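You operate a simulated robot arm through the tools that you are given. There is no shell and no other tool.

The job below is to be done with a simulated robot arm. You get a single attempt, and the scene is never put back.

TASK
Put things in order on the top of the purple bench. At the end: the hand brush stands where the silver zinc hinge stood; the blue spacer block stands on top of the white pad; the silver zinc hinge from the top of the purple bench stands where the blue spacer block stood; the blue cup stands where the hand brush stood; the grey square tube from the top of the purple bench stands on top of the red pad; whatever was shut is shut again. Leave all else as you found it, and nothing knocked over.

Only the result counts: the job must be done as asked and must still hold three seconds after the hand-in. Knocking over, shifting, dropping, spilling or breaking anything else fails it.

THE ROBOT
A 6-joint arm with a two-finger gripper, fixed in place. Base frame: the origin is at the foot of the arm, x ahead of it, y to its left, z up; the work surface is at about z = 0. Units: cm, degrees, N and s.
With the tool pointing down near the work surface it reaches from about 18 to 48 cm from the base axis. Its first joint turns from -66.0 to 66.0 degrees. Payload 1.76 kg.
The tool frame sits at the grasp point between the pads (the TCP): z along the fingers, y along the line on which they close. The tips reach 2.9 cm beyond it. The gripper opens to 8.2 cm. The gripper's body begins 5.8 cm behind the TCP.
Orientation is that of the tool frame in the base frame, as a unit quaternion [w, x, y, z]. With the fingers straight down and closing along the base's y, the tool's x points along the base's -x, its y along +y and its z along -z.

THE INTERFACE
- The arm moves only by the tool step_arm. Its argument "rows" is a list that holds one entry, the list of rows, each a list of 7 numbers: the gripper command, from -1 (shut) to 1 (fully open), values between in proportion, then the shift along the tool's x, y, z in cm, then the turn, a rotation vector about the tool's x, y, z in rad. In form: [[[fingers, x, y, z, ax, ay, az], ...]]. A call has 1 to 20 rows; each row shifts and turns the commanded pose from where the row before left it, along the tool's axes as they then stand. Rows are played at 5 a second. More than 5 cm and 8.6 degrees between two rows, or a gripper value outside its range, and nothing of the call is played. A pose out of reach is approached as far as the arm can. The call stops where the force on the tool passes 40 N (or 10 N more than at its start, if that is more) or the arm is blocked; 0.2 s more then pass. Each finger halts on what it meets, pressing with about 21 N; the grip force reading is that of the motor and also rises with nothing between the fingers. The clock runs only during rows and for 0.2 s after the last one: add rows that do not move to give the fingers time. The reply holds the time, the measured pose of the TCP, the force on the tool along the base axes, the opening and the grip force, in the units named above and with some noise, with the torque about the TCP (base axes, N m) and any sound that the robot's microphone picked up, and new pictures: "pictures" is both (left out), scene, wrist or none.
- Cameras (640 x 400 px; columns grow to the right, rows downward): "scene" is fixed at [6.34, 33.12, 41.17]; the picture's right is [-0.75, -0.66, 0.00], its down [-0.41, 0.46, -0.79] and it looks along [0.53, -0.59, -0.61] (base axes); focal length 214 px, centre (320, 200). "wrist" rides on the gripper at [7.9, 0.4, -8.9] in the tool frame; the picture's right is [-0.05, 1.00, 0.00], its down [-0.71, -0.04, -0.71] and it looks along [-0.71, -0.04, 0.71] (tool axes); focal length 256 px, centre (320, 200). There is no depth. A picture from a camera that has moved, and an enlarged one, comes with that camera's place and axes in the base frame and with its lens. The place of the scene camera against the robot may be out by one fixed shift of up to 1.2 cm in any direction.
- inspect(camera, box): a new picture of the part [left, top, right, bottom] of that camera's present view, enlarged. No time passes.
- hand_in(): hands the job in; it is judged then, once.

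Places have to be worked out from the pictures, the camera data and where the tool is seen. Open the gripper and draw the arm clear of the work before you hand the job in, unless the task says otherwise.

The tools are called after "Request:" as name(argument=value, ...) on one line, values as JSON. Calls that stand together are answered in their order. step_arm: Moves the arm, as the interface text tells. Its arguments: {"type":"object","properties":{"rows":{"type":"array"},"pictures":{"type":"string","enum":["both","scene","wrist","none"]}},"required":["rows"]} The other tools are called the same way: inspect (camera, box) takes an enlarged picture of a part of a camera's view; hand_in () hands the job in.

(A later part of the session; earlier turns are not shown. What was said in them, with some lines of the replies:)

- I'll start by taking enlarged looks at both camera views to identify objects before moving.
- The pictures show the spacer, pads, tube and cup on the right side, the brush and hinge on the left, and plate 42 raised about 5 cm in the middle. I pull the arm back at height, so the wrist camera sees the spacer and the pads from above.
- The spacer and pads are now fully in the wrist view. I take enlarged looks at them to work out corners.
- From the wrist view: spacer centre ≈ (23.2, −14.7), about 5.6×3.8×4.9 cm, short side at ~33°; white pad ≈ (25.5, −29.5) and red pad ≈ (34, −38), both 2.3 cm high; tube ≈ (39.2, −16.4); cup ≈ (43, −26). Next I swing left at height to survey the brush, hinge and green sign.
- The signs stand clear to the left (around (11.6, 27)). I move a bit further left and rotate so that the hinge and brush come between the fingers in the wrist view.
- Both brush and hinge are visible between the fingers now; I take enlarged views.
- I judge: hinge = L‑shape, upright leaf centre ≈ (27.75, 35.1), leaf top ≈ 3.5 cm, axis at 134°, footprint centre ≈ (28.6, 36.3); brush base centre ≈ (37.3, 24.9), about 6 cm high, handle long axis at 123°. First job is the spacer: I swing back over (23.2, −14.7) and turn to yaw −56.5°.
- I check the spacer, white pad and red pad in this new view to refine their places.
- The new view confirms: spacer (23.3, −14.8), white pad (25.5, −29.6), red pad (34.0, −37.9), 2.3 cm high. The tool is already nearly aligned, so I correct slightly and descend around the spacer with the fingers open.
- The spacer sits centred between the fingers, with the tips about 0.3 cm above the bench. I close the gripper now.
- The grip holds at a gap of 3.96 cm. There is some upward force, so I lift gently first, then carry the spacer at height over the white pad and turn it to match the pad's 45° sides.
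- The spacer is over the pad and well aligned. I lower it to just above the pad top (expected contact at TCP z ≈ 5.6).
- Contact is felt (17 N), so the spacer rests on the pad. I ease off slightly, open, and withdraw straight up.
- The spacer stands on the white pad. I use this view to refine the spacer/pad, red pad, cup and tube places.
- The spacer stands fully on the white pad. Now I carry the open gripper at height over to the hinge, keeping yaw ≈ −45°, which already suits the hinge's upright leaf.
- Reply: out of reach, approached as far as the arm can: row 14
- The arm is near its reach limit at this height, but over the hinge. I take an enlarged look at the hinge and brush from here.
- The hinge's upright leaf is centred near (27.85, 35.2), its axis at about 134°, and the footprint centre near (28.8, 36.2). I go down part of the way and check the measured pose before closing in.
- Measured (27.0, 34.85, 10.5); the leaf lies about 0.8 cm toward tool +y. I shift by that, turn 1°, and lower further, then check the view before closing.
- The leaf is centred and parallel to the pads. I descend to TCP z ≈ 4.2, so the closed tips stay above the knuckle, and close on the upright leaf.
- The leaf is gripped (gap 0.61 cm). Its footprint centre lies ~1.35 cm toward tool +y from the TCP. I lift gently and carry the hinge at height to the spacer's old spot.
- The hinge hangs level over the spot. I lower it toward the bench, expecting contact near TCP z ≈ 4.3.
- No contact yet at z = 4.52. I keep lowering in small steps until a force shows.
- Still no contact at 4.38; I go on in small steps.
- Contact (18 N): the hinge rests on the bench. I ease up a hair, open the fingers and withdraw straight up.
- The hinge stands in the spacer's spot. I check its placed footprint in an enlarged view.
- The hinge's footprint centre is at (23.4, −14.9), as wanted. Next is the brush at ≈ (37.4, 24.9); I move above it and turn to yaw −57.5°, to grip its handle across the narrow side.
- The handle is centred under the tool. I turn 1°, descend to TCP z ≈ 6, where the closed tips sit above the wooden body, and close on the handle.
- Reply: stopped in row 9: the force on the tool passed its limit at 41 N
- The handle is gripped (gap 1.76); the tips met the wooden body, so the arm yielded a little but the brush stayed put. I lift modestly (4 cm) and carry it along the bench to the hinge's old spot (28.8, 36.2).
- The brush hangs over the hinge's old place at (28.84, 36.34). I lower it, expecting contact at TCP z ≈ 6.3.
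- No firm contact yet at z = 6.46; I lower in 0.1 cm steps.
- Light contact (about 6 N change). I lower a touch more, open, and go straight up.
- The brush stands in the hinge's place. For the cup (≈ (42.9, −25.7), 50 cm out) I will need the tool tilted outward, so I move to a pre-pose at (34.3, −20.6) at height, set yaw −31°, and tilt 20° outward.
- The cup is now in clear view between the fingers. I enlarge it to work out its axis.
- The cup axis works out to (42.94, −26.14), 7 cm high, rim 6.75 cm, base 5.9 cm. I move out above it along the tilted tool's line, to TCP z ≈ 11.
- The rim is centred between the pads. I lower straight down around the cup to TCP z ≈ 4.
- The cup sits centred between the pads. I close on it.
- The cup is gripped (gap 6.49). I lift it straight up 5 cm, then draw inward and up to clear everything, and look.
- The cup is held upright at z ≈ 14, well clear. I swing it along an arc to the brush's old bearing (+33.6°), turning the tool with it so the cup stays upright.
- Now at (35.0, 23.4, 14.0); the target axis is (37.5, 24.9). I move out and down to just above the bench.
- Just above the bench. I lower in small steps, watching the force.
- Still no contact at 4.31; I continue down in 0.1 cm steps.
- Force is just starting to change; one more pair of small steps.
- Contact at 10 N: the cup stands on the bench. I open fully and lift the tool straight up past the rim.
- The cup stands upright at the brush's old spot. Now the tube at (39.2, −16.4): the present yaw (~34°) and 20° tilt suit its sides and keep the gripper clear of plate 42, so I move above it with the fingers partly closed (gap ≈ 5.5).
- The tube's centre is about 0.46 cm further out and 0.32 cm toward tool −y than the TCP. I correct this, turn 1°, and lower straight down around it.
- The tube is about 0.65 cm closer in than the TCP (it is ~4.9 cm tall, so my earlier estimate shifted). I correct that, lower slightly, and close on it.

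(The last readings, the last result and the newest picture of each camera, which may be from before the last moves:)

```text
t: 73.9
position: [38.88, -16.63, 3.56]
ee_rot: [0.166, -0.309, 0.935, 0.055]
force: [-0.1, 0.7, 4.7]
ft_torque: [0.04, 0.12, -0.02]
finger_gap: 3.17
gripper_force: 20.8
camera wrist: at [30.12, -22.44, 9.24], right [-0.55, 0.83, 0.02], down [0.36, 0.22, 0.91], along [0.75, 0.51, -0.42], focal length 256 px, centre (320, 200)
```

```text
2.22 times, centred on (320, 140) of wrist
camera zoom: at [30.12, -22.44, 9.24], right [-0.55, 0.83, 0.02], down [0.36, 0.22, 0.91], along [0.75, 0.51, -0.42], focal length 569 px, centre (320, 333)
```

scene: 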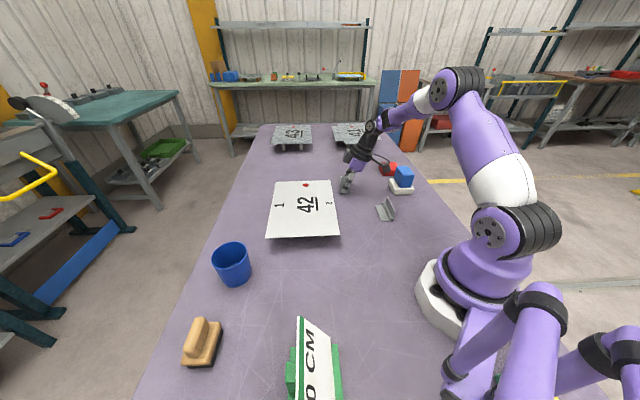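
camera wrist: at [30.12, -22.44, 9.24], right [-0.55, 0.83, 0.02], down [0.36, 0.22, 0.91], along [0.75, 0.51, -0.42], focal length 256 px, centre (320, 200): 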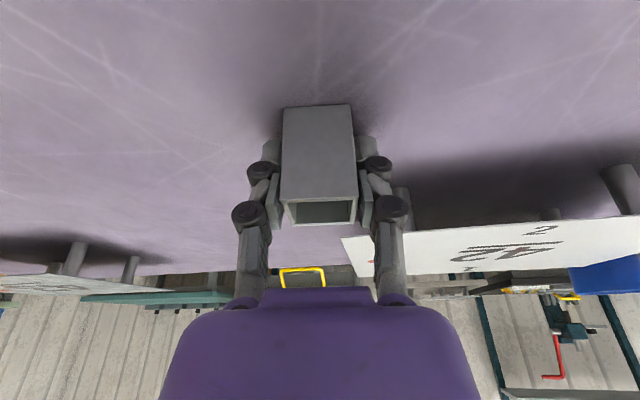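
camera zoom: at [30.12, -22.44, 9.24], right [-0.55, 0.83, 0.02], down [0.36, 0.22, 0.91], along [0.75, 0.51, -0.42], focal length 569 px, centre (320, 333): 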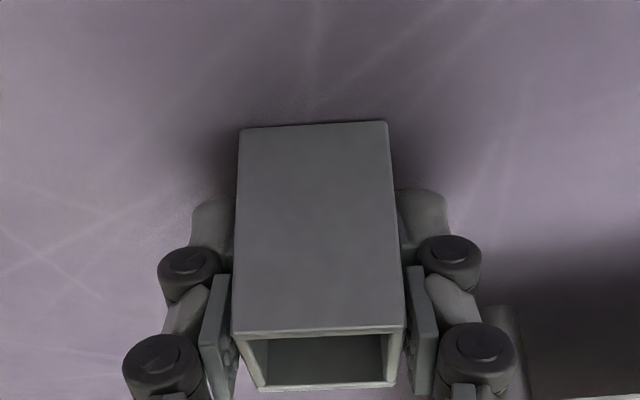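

The tube is gripped (gap 3.17) with the TCP on its axis. I lift it straight up 9 cm, then turn about the vertical to yaw −70°, so the tilt points outward at the red pad and the camera stays off the spacer.

Request:
step_arm(rows=[[[-1, -0.171, 0, -0.47, 0, 0, 0], [-1, -0.513, 0, -1.41, 0, 0, 0], [-1, -1.026, 0, -2.82, 0, 0, 0], [-1, -1.368, 0, -3.76, 0, 0, 0], [-1, 0, 0, 0, 0.0489, 0, 0.1345], [-1, 0, 0, 0, 0.0489, 0, 0.1345], [-1, 0, 0, 0, 0.0489, 0, 0.1345], [-1, 0, 0, 0, 0.0489, 0, 0.1345], [-1, 0, 0, 0, 0.0489, 0, 0.1345], [-1, 0, 0, 0, 0.0489, 0, 0.1345], [-1, 0, 0, 0, 0.0489, 0, 0.1345], [-1, 0, 0, 0, 0.0489, 0, 0.1345], [-1, 0, 0, 0, 0.0489, 0, 0.1345], [-1, 0, 0, 0, 0.0489, 0, 0.1345], [-1, 0, 0, 0, 0.0489, 0, 0.1345], [-1, 0, 0, 0, 0.0489, 0, 0.1345], [-1, 0, 0, 0, 0.0489, 0, 0.1345], [-1, 0, 0, 0, 0, 0, 0], [-1, 0, 0, 0, 0, 0, 0]]])

```text
t: 77.9
position: [38.9, -16.5, 12.7]
ee_rot: [0.142, 0.566, 0.806, -0.099]
force: [-0.1, 0.4, -0.8]
ft_torque: [0.01, 0.03, 0.03]
finger_gap: 3.19
gripper_force: 21.3
camera wrist: at [35.65, -6.46, 18.34], right [0.96, 0.29, 0.02], down [0.11, -0.41, 0.91], along [0.27, -0.86, -0.42], focal length 256 px, centre (320, 200)
```

scene: 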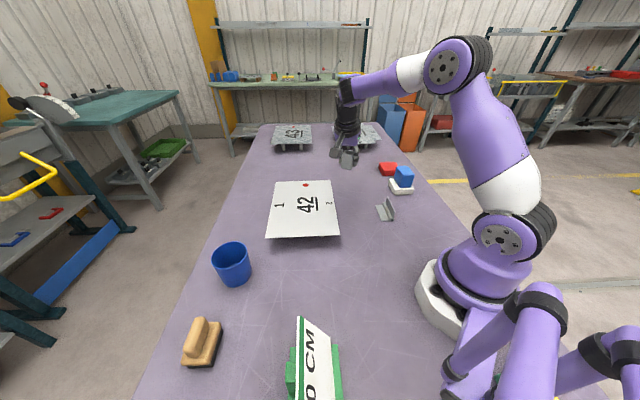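
wrist: 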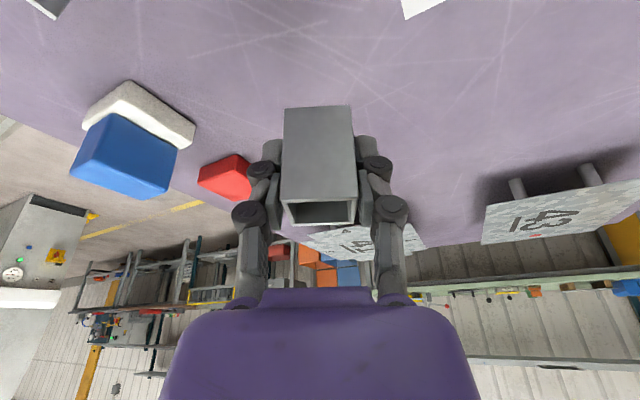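

Yaw is −70° as intended. I carry the tube across to above the red pad (33.95, −38.0), at TCP z ≈ 10.

Request:
step_arm(rows=[[[-1, -3.294, -2.4, 1.773, 0, 0, 0], [-1, -3.294, -2.4, 1.773, 0, 0, 0], [-1, -3.294, -2.4, 1.773, 0, 0, 0], [-1, -3.294, -2.4, 1.773, 0, 0, 0], [-1, -3.294, -2.4, 1.773, 0, 0, 0], [-1, 0, 0, 0, 0, 0, 0], [-1, 0, 0, 0, 0, 0, 0]]])

Request:
inspect(camera="wrist", box=[200, 0, 440, 230])

```text
t: 79.5
position: [33.94, -38.13, 9.96]
ee_rot: [0.143, 0.565, 0.807, -0.098]
force: [-0.4, -0.5, -1.3]
ft_torque: [0.01, 0.02, -0.01]
finger_gap: 3.15
gripper_force: 20.9
camera wrist: at [30.72, -28.05, 15.65], right [0.96, 0.29, 0.02], down [0.11, -0.41, 0.91], along [0.27, -0.86, -0.42], focal length 256 px, centre (320, 200)
```

scene: 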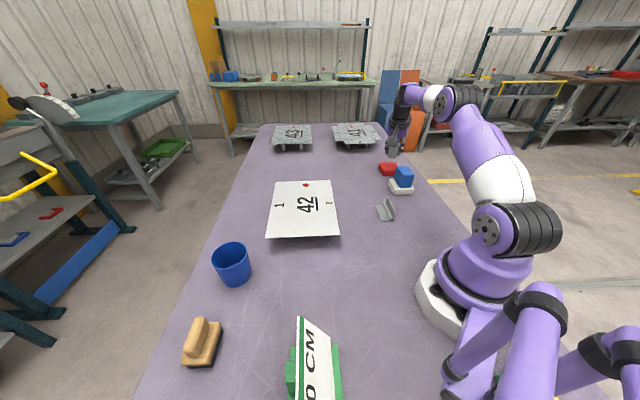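
wrist: 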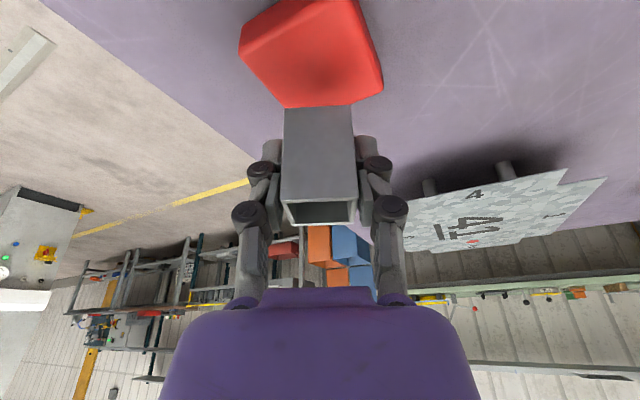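

```text
1.74 times, centred on (320, 115) of wrist
camera zoom: at [30.72, -28.05, 15.65], right [0.96, 0.29, 0.02], down [0.11, -0.41, 0.91], along [0.27, -0.86, -0.42], focal length 445 px, centre (320, 348)
```

zoom: 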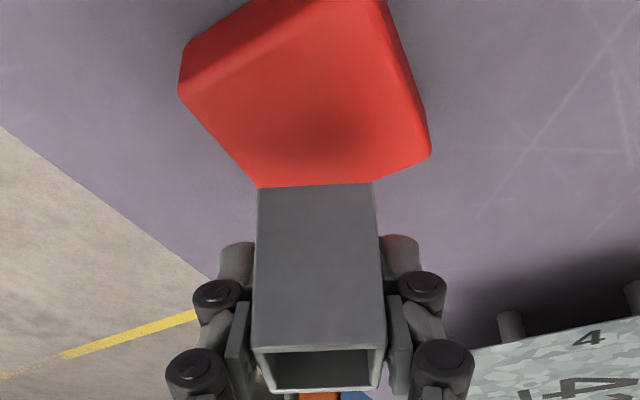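

The pad's corners in the view fit its centre at (33.95, −38.0), and the tube is right above it. I lower to just above the pad.

Request:
step_arm(rows=[[[-1, 0.684, 0, 1.88, 0, 0, 0], [-1, 0.445, 0, 1.22, 0, 0, 0], [-1, 0, 0, 0, 0, 0, 0], [-1, 0.068, 0, 0.188, 0, 0, 0], [-1, 0, 0, 0, 0, 0, 0]]])

Request:
inspect(camera="scene", box=[340, 100, 440, 220])

```text
t: 80.7
position: [34.02, -38.12, 6.35]
ee_rot: [0.142, 0.565, 0.806, -0.098]
force: [-0.2, -0.2, -0.6]
ft_torque: [0.0, -0.01, 0.02]
finger_gap: 3.17
gripper_force: 20.8
camera wrist: at [30.69, -27.9, 12.11], right [0.96, 0.29, 0.02], down [0.11, -0.41, 0.91], along [0.27, -0.86, -0.42], focal length 256 px, centre (320, 200)
```

scene: 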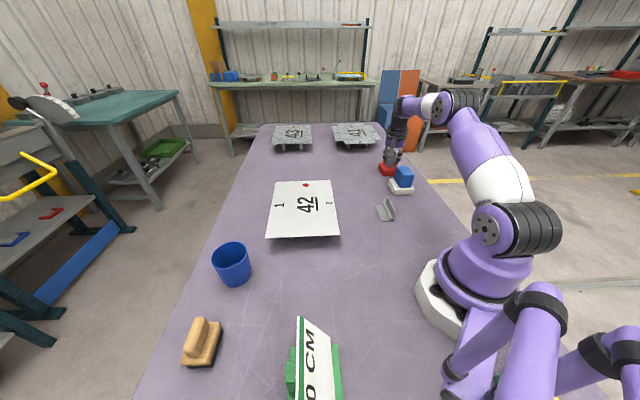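
wrist: 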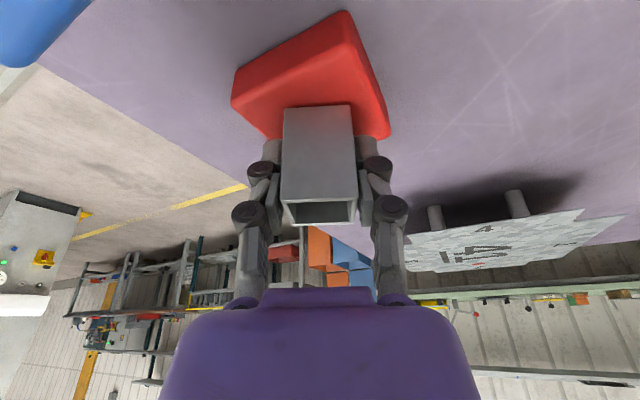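

```text
3.33 times, centred on (390, 160) of scene
camera zoom: at [6.34, 33.12, 41.17], right [-0.75, -0.66, 0.0], down [-0.41, 0.46, -0.79], along [0.53, -0.59, -0.61], focal length 715 px, centre (87, 333)
```

zoom: 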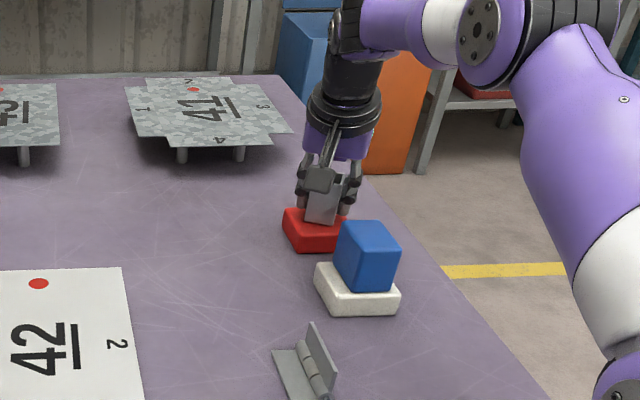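

The tube is a few millimetres above the pad. I lower in 0.1 cm steps until contact.

Request:
step_arm(rows=[[[-1, 0.068, 0, 0.188, 0, 0, 0], [-1, 0, 0, 0, 0, 0, 0], [-1, 0.034, 0, 0.094, 0, 0, 0], [-1, 0, 0, 0, 0, 0, 0], [-1, 0.034, 0, 0.094, 0, 0, 0], [-1, 0, 0, 0, 0, 0, 0]]], pictures="none")

```text
t: 82.1
position: [34.0, -37.97, 6.2]
ee_rot: [0.143, 0.566, 0.806, -0.098]
force: [-5.0, 5.6, 14.7]
ft_torque: [-0.03, 0.07, -0.01]
finger_gap: 3.18
gripper_force: 21.1
```

Contact (15 N): the tube stands on the pad. I ease up slightly to unload, then open gradually and withdraw straight up.

Request:
step_arm(rows=[[[-1, -0.051, 0, -0.141, 0, 0, 0], [-1, 0, 0, 0, 0, 0, 0], [-0.15, 0, 0, 0, 0, 0, 0], [0.05, 0, 0, 0, 0, 0, 0], [0.3, 0, 0, 0, 0, 0, 0], [0.3, 0, 0, 0, 0, 0, 0]]])

Request:
inspect(camera="wrist", box=[200, 0, 440, 230])

```text
t: 83.5
position: [34.01, -38.15, 6.2]
ee_rot: [0.142, 0.566, 0.806, -0.099]
force: [0.3, -0.1, 0.5]
ft_torque: [-0.04, 0.01, 0.0]
finger_gap: 5.32
gripper_force: 0.0
camera wrist: at [30.67, -27.91, 11.93], right [0.96, 0.29, 0.02], down [0.11, -0.41, 0.91], along [0.27, -0.86, -0.42], focal length 256 px, centre (320, 200)
```

scene: 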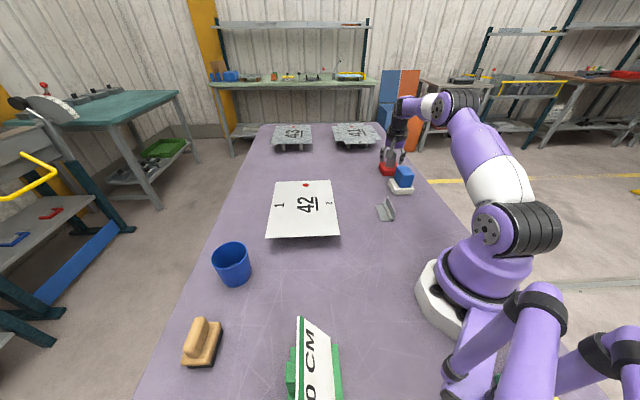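
wrist: 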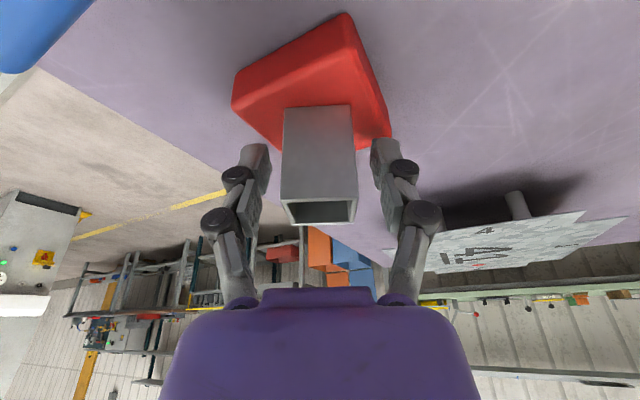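

```text
1.74 times, centred on (320, 115) of wrist
camera zoom: at [30.67, -27.91, 11.93], right [0.96, 0.29, 0.02], down [0.11, -0.41, 0.91], along [0.27, -0.86, -0.42], focal length 445 px, centre (320, 348)
```

zoom: 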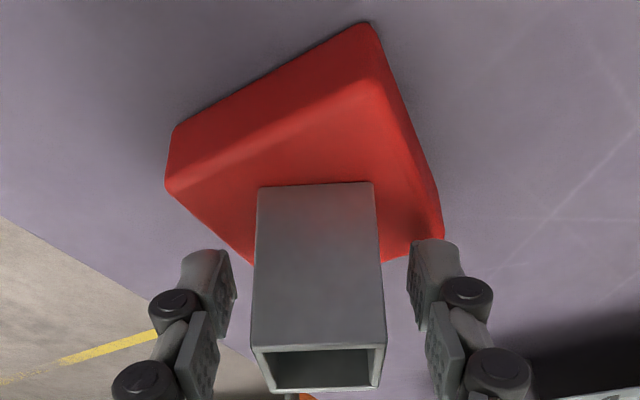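

The tube stands freely and fully inside the pad's top. I withdraw straight up, then draw inward and up, clear of everything.

Request:
step_arm(rows=[[[0.3, -0.342, 0, -0.94, 0, 0, 0], [0.3, -0.684, 0, -1.88, 0, 0, 0], [0.3, -1.026, 0, -2.82, 0, 0, 0], [0.3, -1.026, 0, -2.82, 0, 0, 0], [1, 2, 0, -4, 0, 0, 0], [1, 2, 0, -4, 0, 0, 0], [1, 2, 1, -3, 0, 0.116, 0], [1, 2, 1, -3, 0, 0.116, 0], [1, 2, 1, -1, 0, 0.116, 0], [1, 3, 2, 0, 0, 0, 0], [1, 3, 2, 0, 0, 0, 0], [1, 0, 0, 0, 0, 0, 0], [1, 0, 0, 0, 0, 0, 0]]])

```text
t: 86.3
position: [34.88, -17.35, 24.41]
ee_rot: [0.042, 0.573, 0.819, 0.002]
force: [0.2, 0.1, -1.4]
ft_torque: [-0.01, 0.03, -0.03]
finger_gap: 8.19
gripper_force: 0.0
out of reach, approached as far as the arm can: row 8, 9
camera wrist: at [31.91, -9.34, 32.7], right [0.95, 0.29, 0.05], down [0.16, -0.65, 0.75], along [0.26, -0.7, -0.66], focal length 256 px, centre (320, 200)
```

scene: 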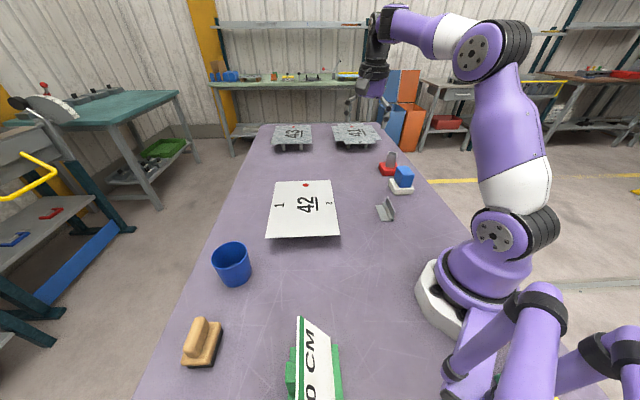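
wrist: 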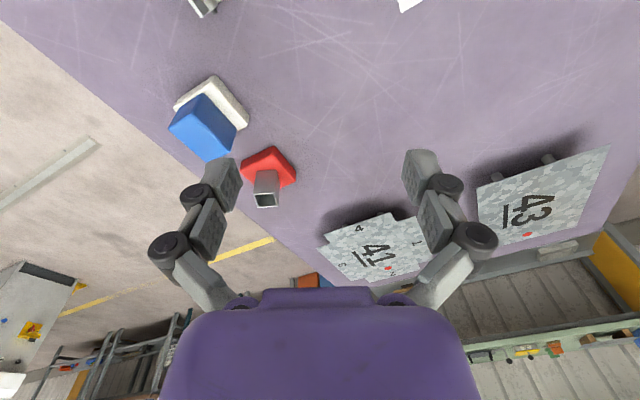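

The arm is clear. I inspect the final placements in the scene view before handing in.

Request:
inspect(camera="scene", box=[330, 130, 430, 230])

Request:
inspect(camera="scene", box=[160, 220, 300, 390])

Request:
inspect(camera="wrist", box=[150, 60, 310, 220])

```text
4.00 times, centred on (380, 180) of scene
camera zoom: at [6.34, 33.12, 41.17], right [-0.75, -0.66, 0.0], down [-0.41, 0.46, -0.79], along [0.53, -0.59, -0.61], focal length 858 px, centre (80, 280)
```

zoom: 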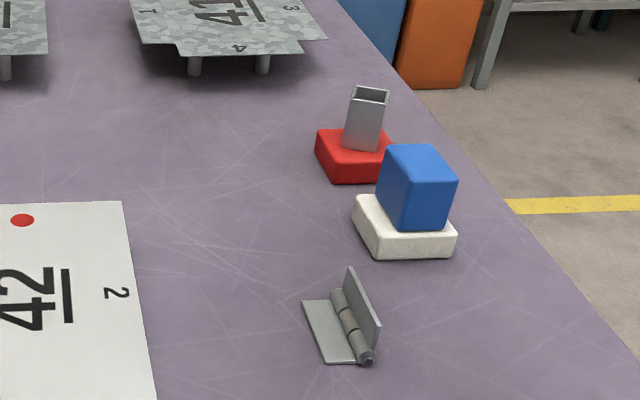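

```text
2.35 times, centred on (230, 305) of scene
camera zoom: at [6.34, 33.12, 41.17], right [-0.75, -0.66, 0.0], down [-0.41, 0.46, -0.79], along [0.53, -0.59, -0.61], focal length 505 px, centre (532, -47)
```

zoom: 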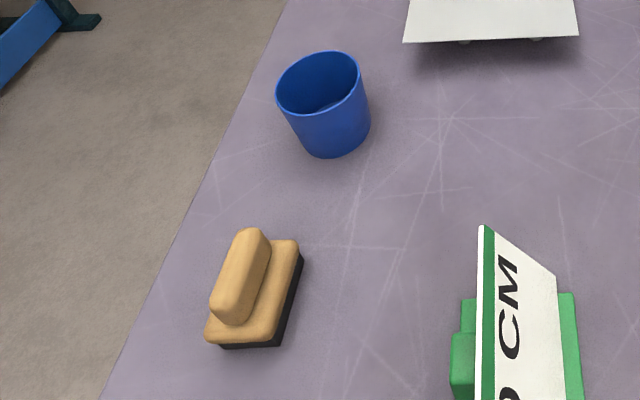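

```text
2.50 times, centred on (230, 140) of wrist
camera zoom: at [31.91, -9.34, 32.7], right [0.95, 0.29, 0.05], down [0.16, -0.65, 0.75], along [0.26, -0.7, -0.66], focal length 640 px, centre (545, 350)
```

zoom: 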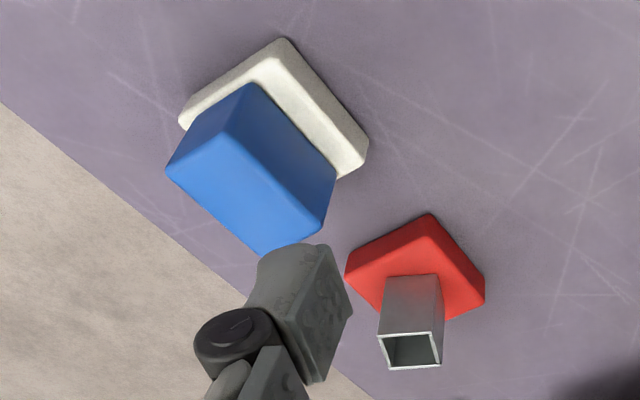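

All five items stand upright where they should: spacer on white pad, tube on red pad, hinge in the spacer's place, cup in the brush's place, and brush in the hinge's place. I draw the arm back a little more, with the gripper open, and let things settle.

Request:
step_arm(rows=[[[1, 3.5, -0.3, -0.3, 0, 0, 0], [1, 3.5, -0.3, -0.3, 0, 0, 0], [1, 3.5, -0.3, -0.3, 0, 0, 0], [1, 0, 0, 0, 0, 0, 0], [1, 0, 0, 0, 0, 0, 0], [1, 0, 0, 0, 0, 0, 0]]])

```text
t: 87.7
position: [30.41, -7.87, 24.41]
ee_rot: [0.041, 0.573, 0.819, 0.002]
force: [-0.1, -0.7, 0.4]
ft_torque: [0.0, 0.02, 0.01]
finger_gap: 8.2
gripper_force: 0.1
camera wrist: at [27.44, 0.25, 32.85], right [0.95, 0.29, 0.05], down [0.16, -0.64, 0.75], along [0.26, -0.7, -0.66], focal length 256 px, centre (320, 200)
```

scene: 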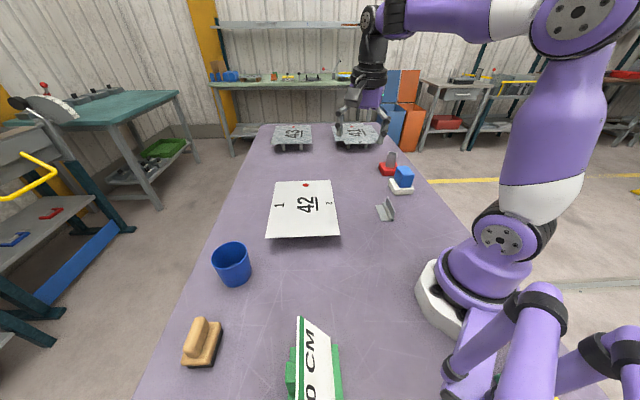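
wrist: 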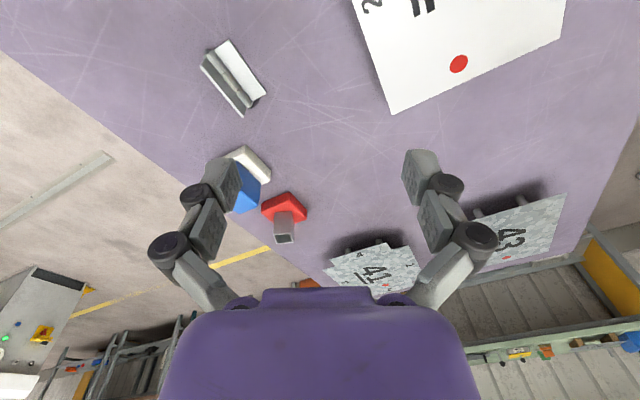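

Everything stands still and upright, the gripper is open and the arm is clear of the work. I hand the job in.

Request:
hand_in()

```text
The job is handed in.
```

The job is handed in. All five objects were upright and still in the last pictures, and nothing else looked shifted or knocked over. Positions are in cm in the base frame, worked out from the camera views and the arm's readings:

| Object | Where it stands now | Position |
|---|---|---|
| Blue spacer block | on top of the white pad | about (25.4, −29.8) |
| Silver zinc hinge | where the spacer block stood | about (23.4, −14.9) |
| Hand brush | where the hinge stood | about (28.7, 36.2) |
| Blue cup | where the hand brush stood | about (37.5, 25.0) |
| Grey square tube | on top of the red pad | about (34.0, −38.3) |

- **Placement accuracy:** each replaced object is within about 0.2 cm of the centre I measured for the original. The tube sits about 0.4 cm off the pad's centre, fully on it.
- **Brush grip:** while I closed on the brush handle, the fingertips pressed on its wooden body and the force limit stopped that call once. The brush looked unmoved, and I carried on from there.
- **Shut items:** I saw nothing on the bench that had been shut, and I opened nothing, so nothing needed shutting again.

The gripper was open and the arm drawn clear before I handed in.
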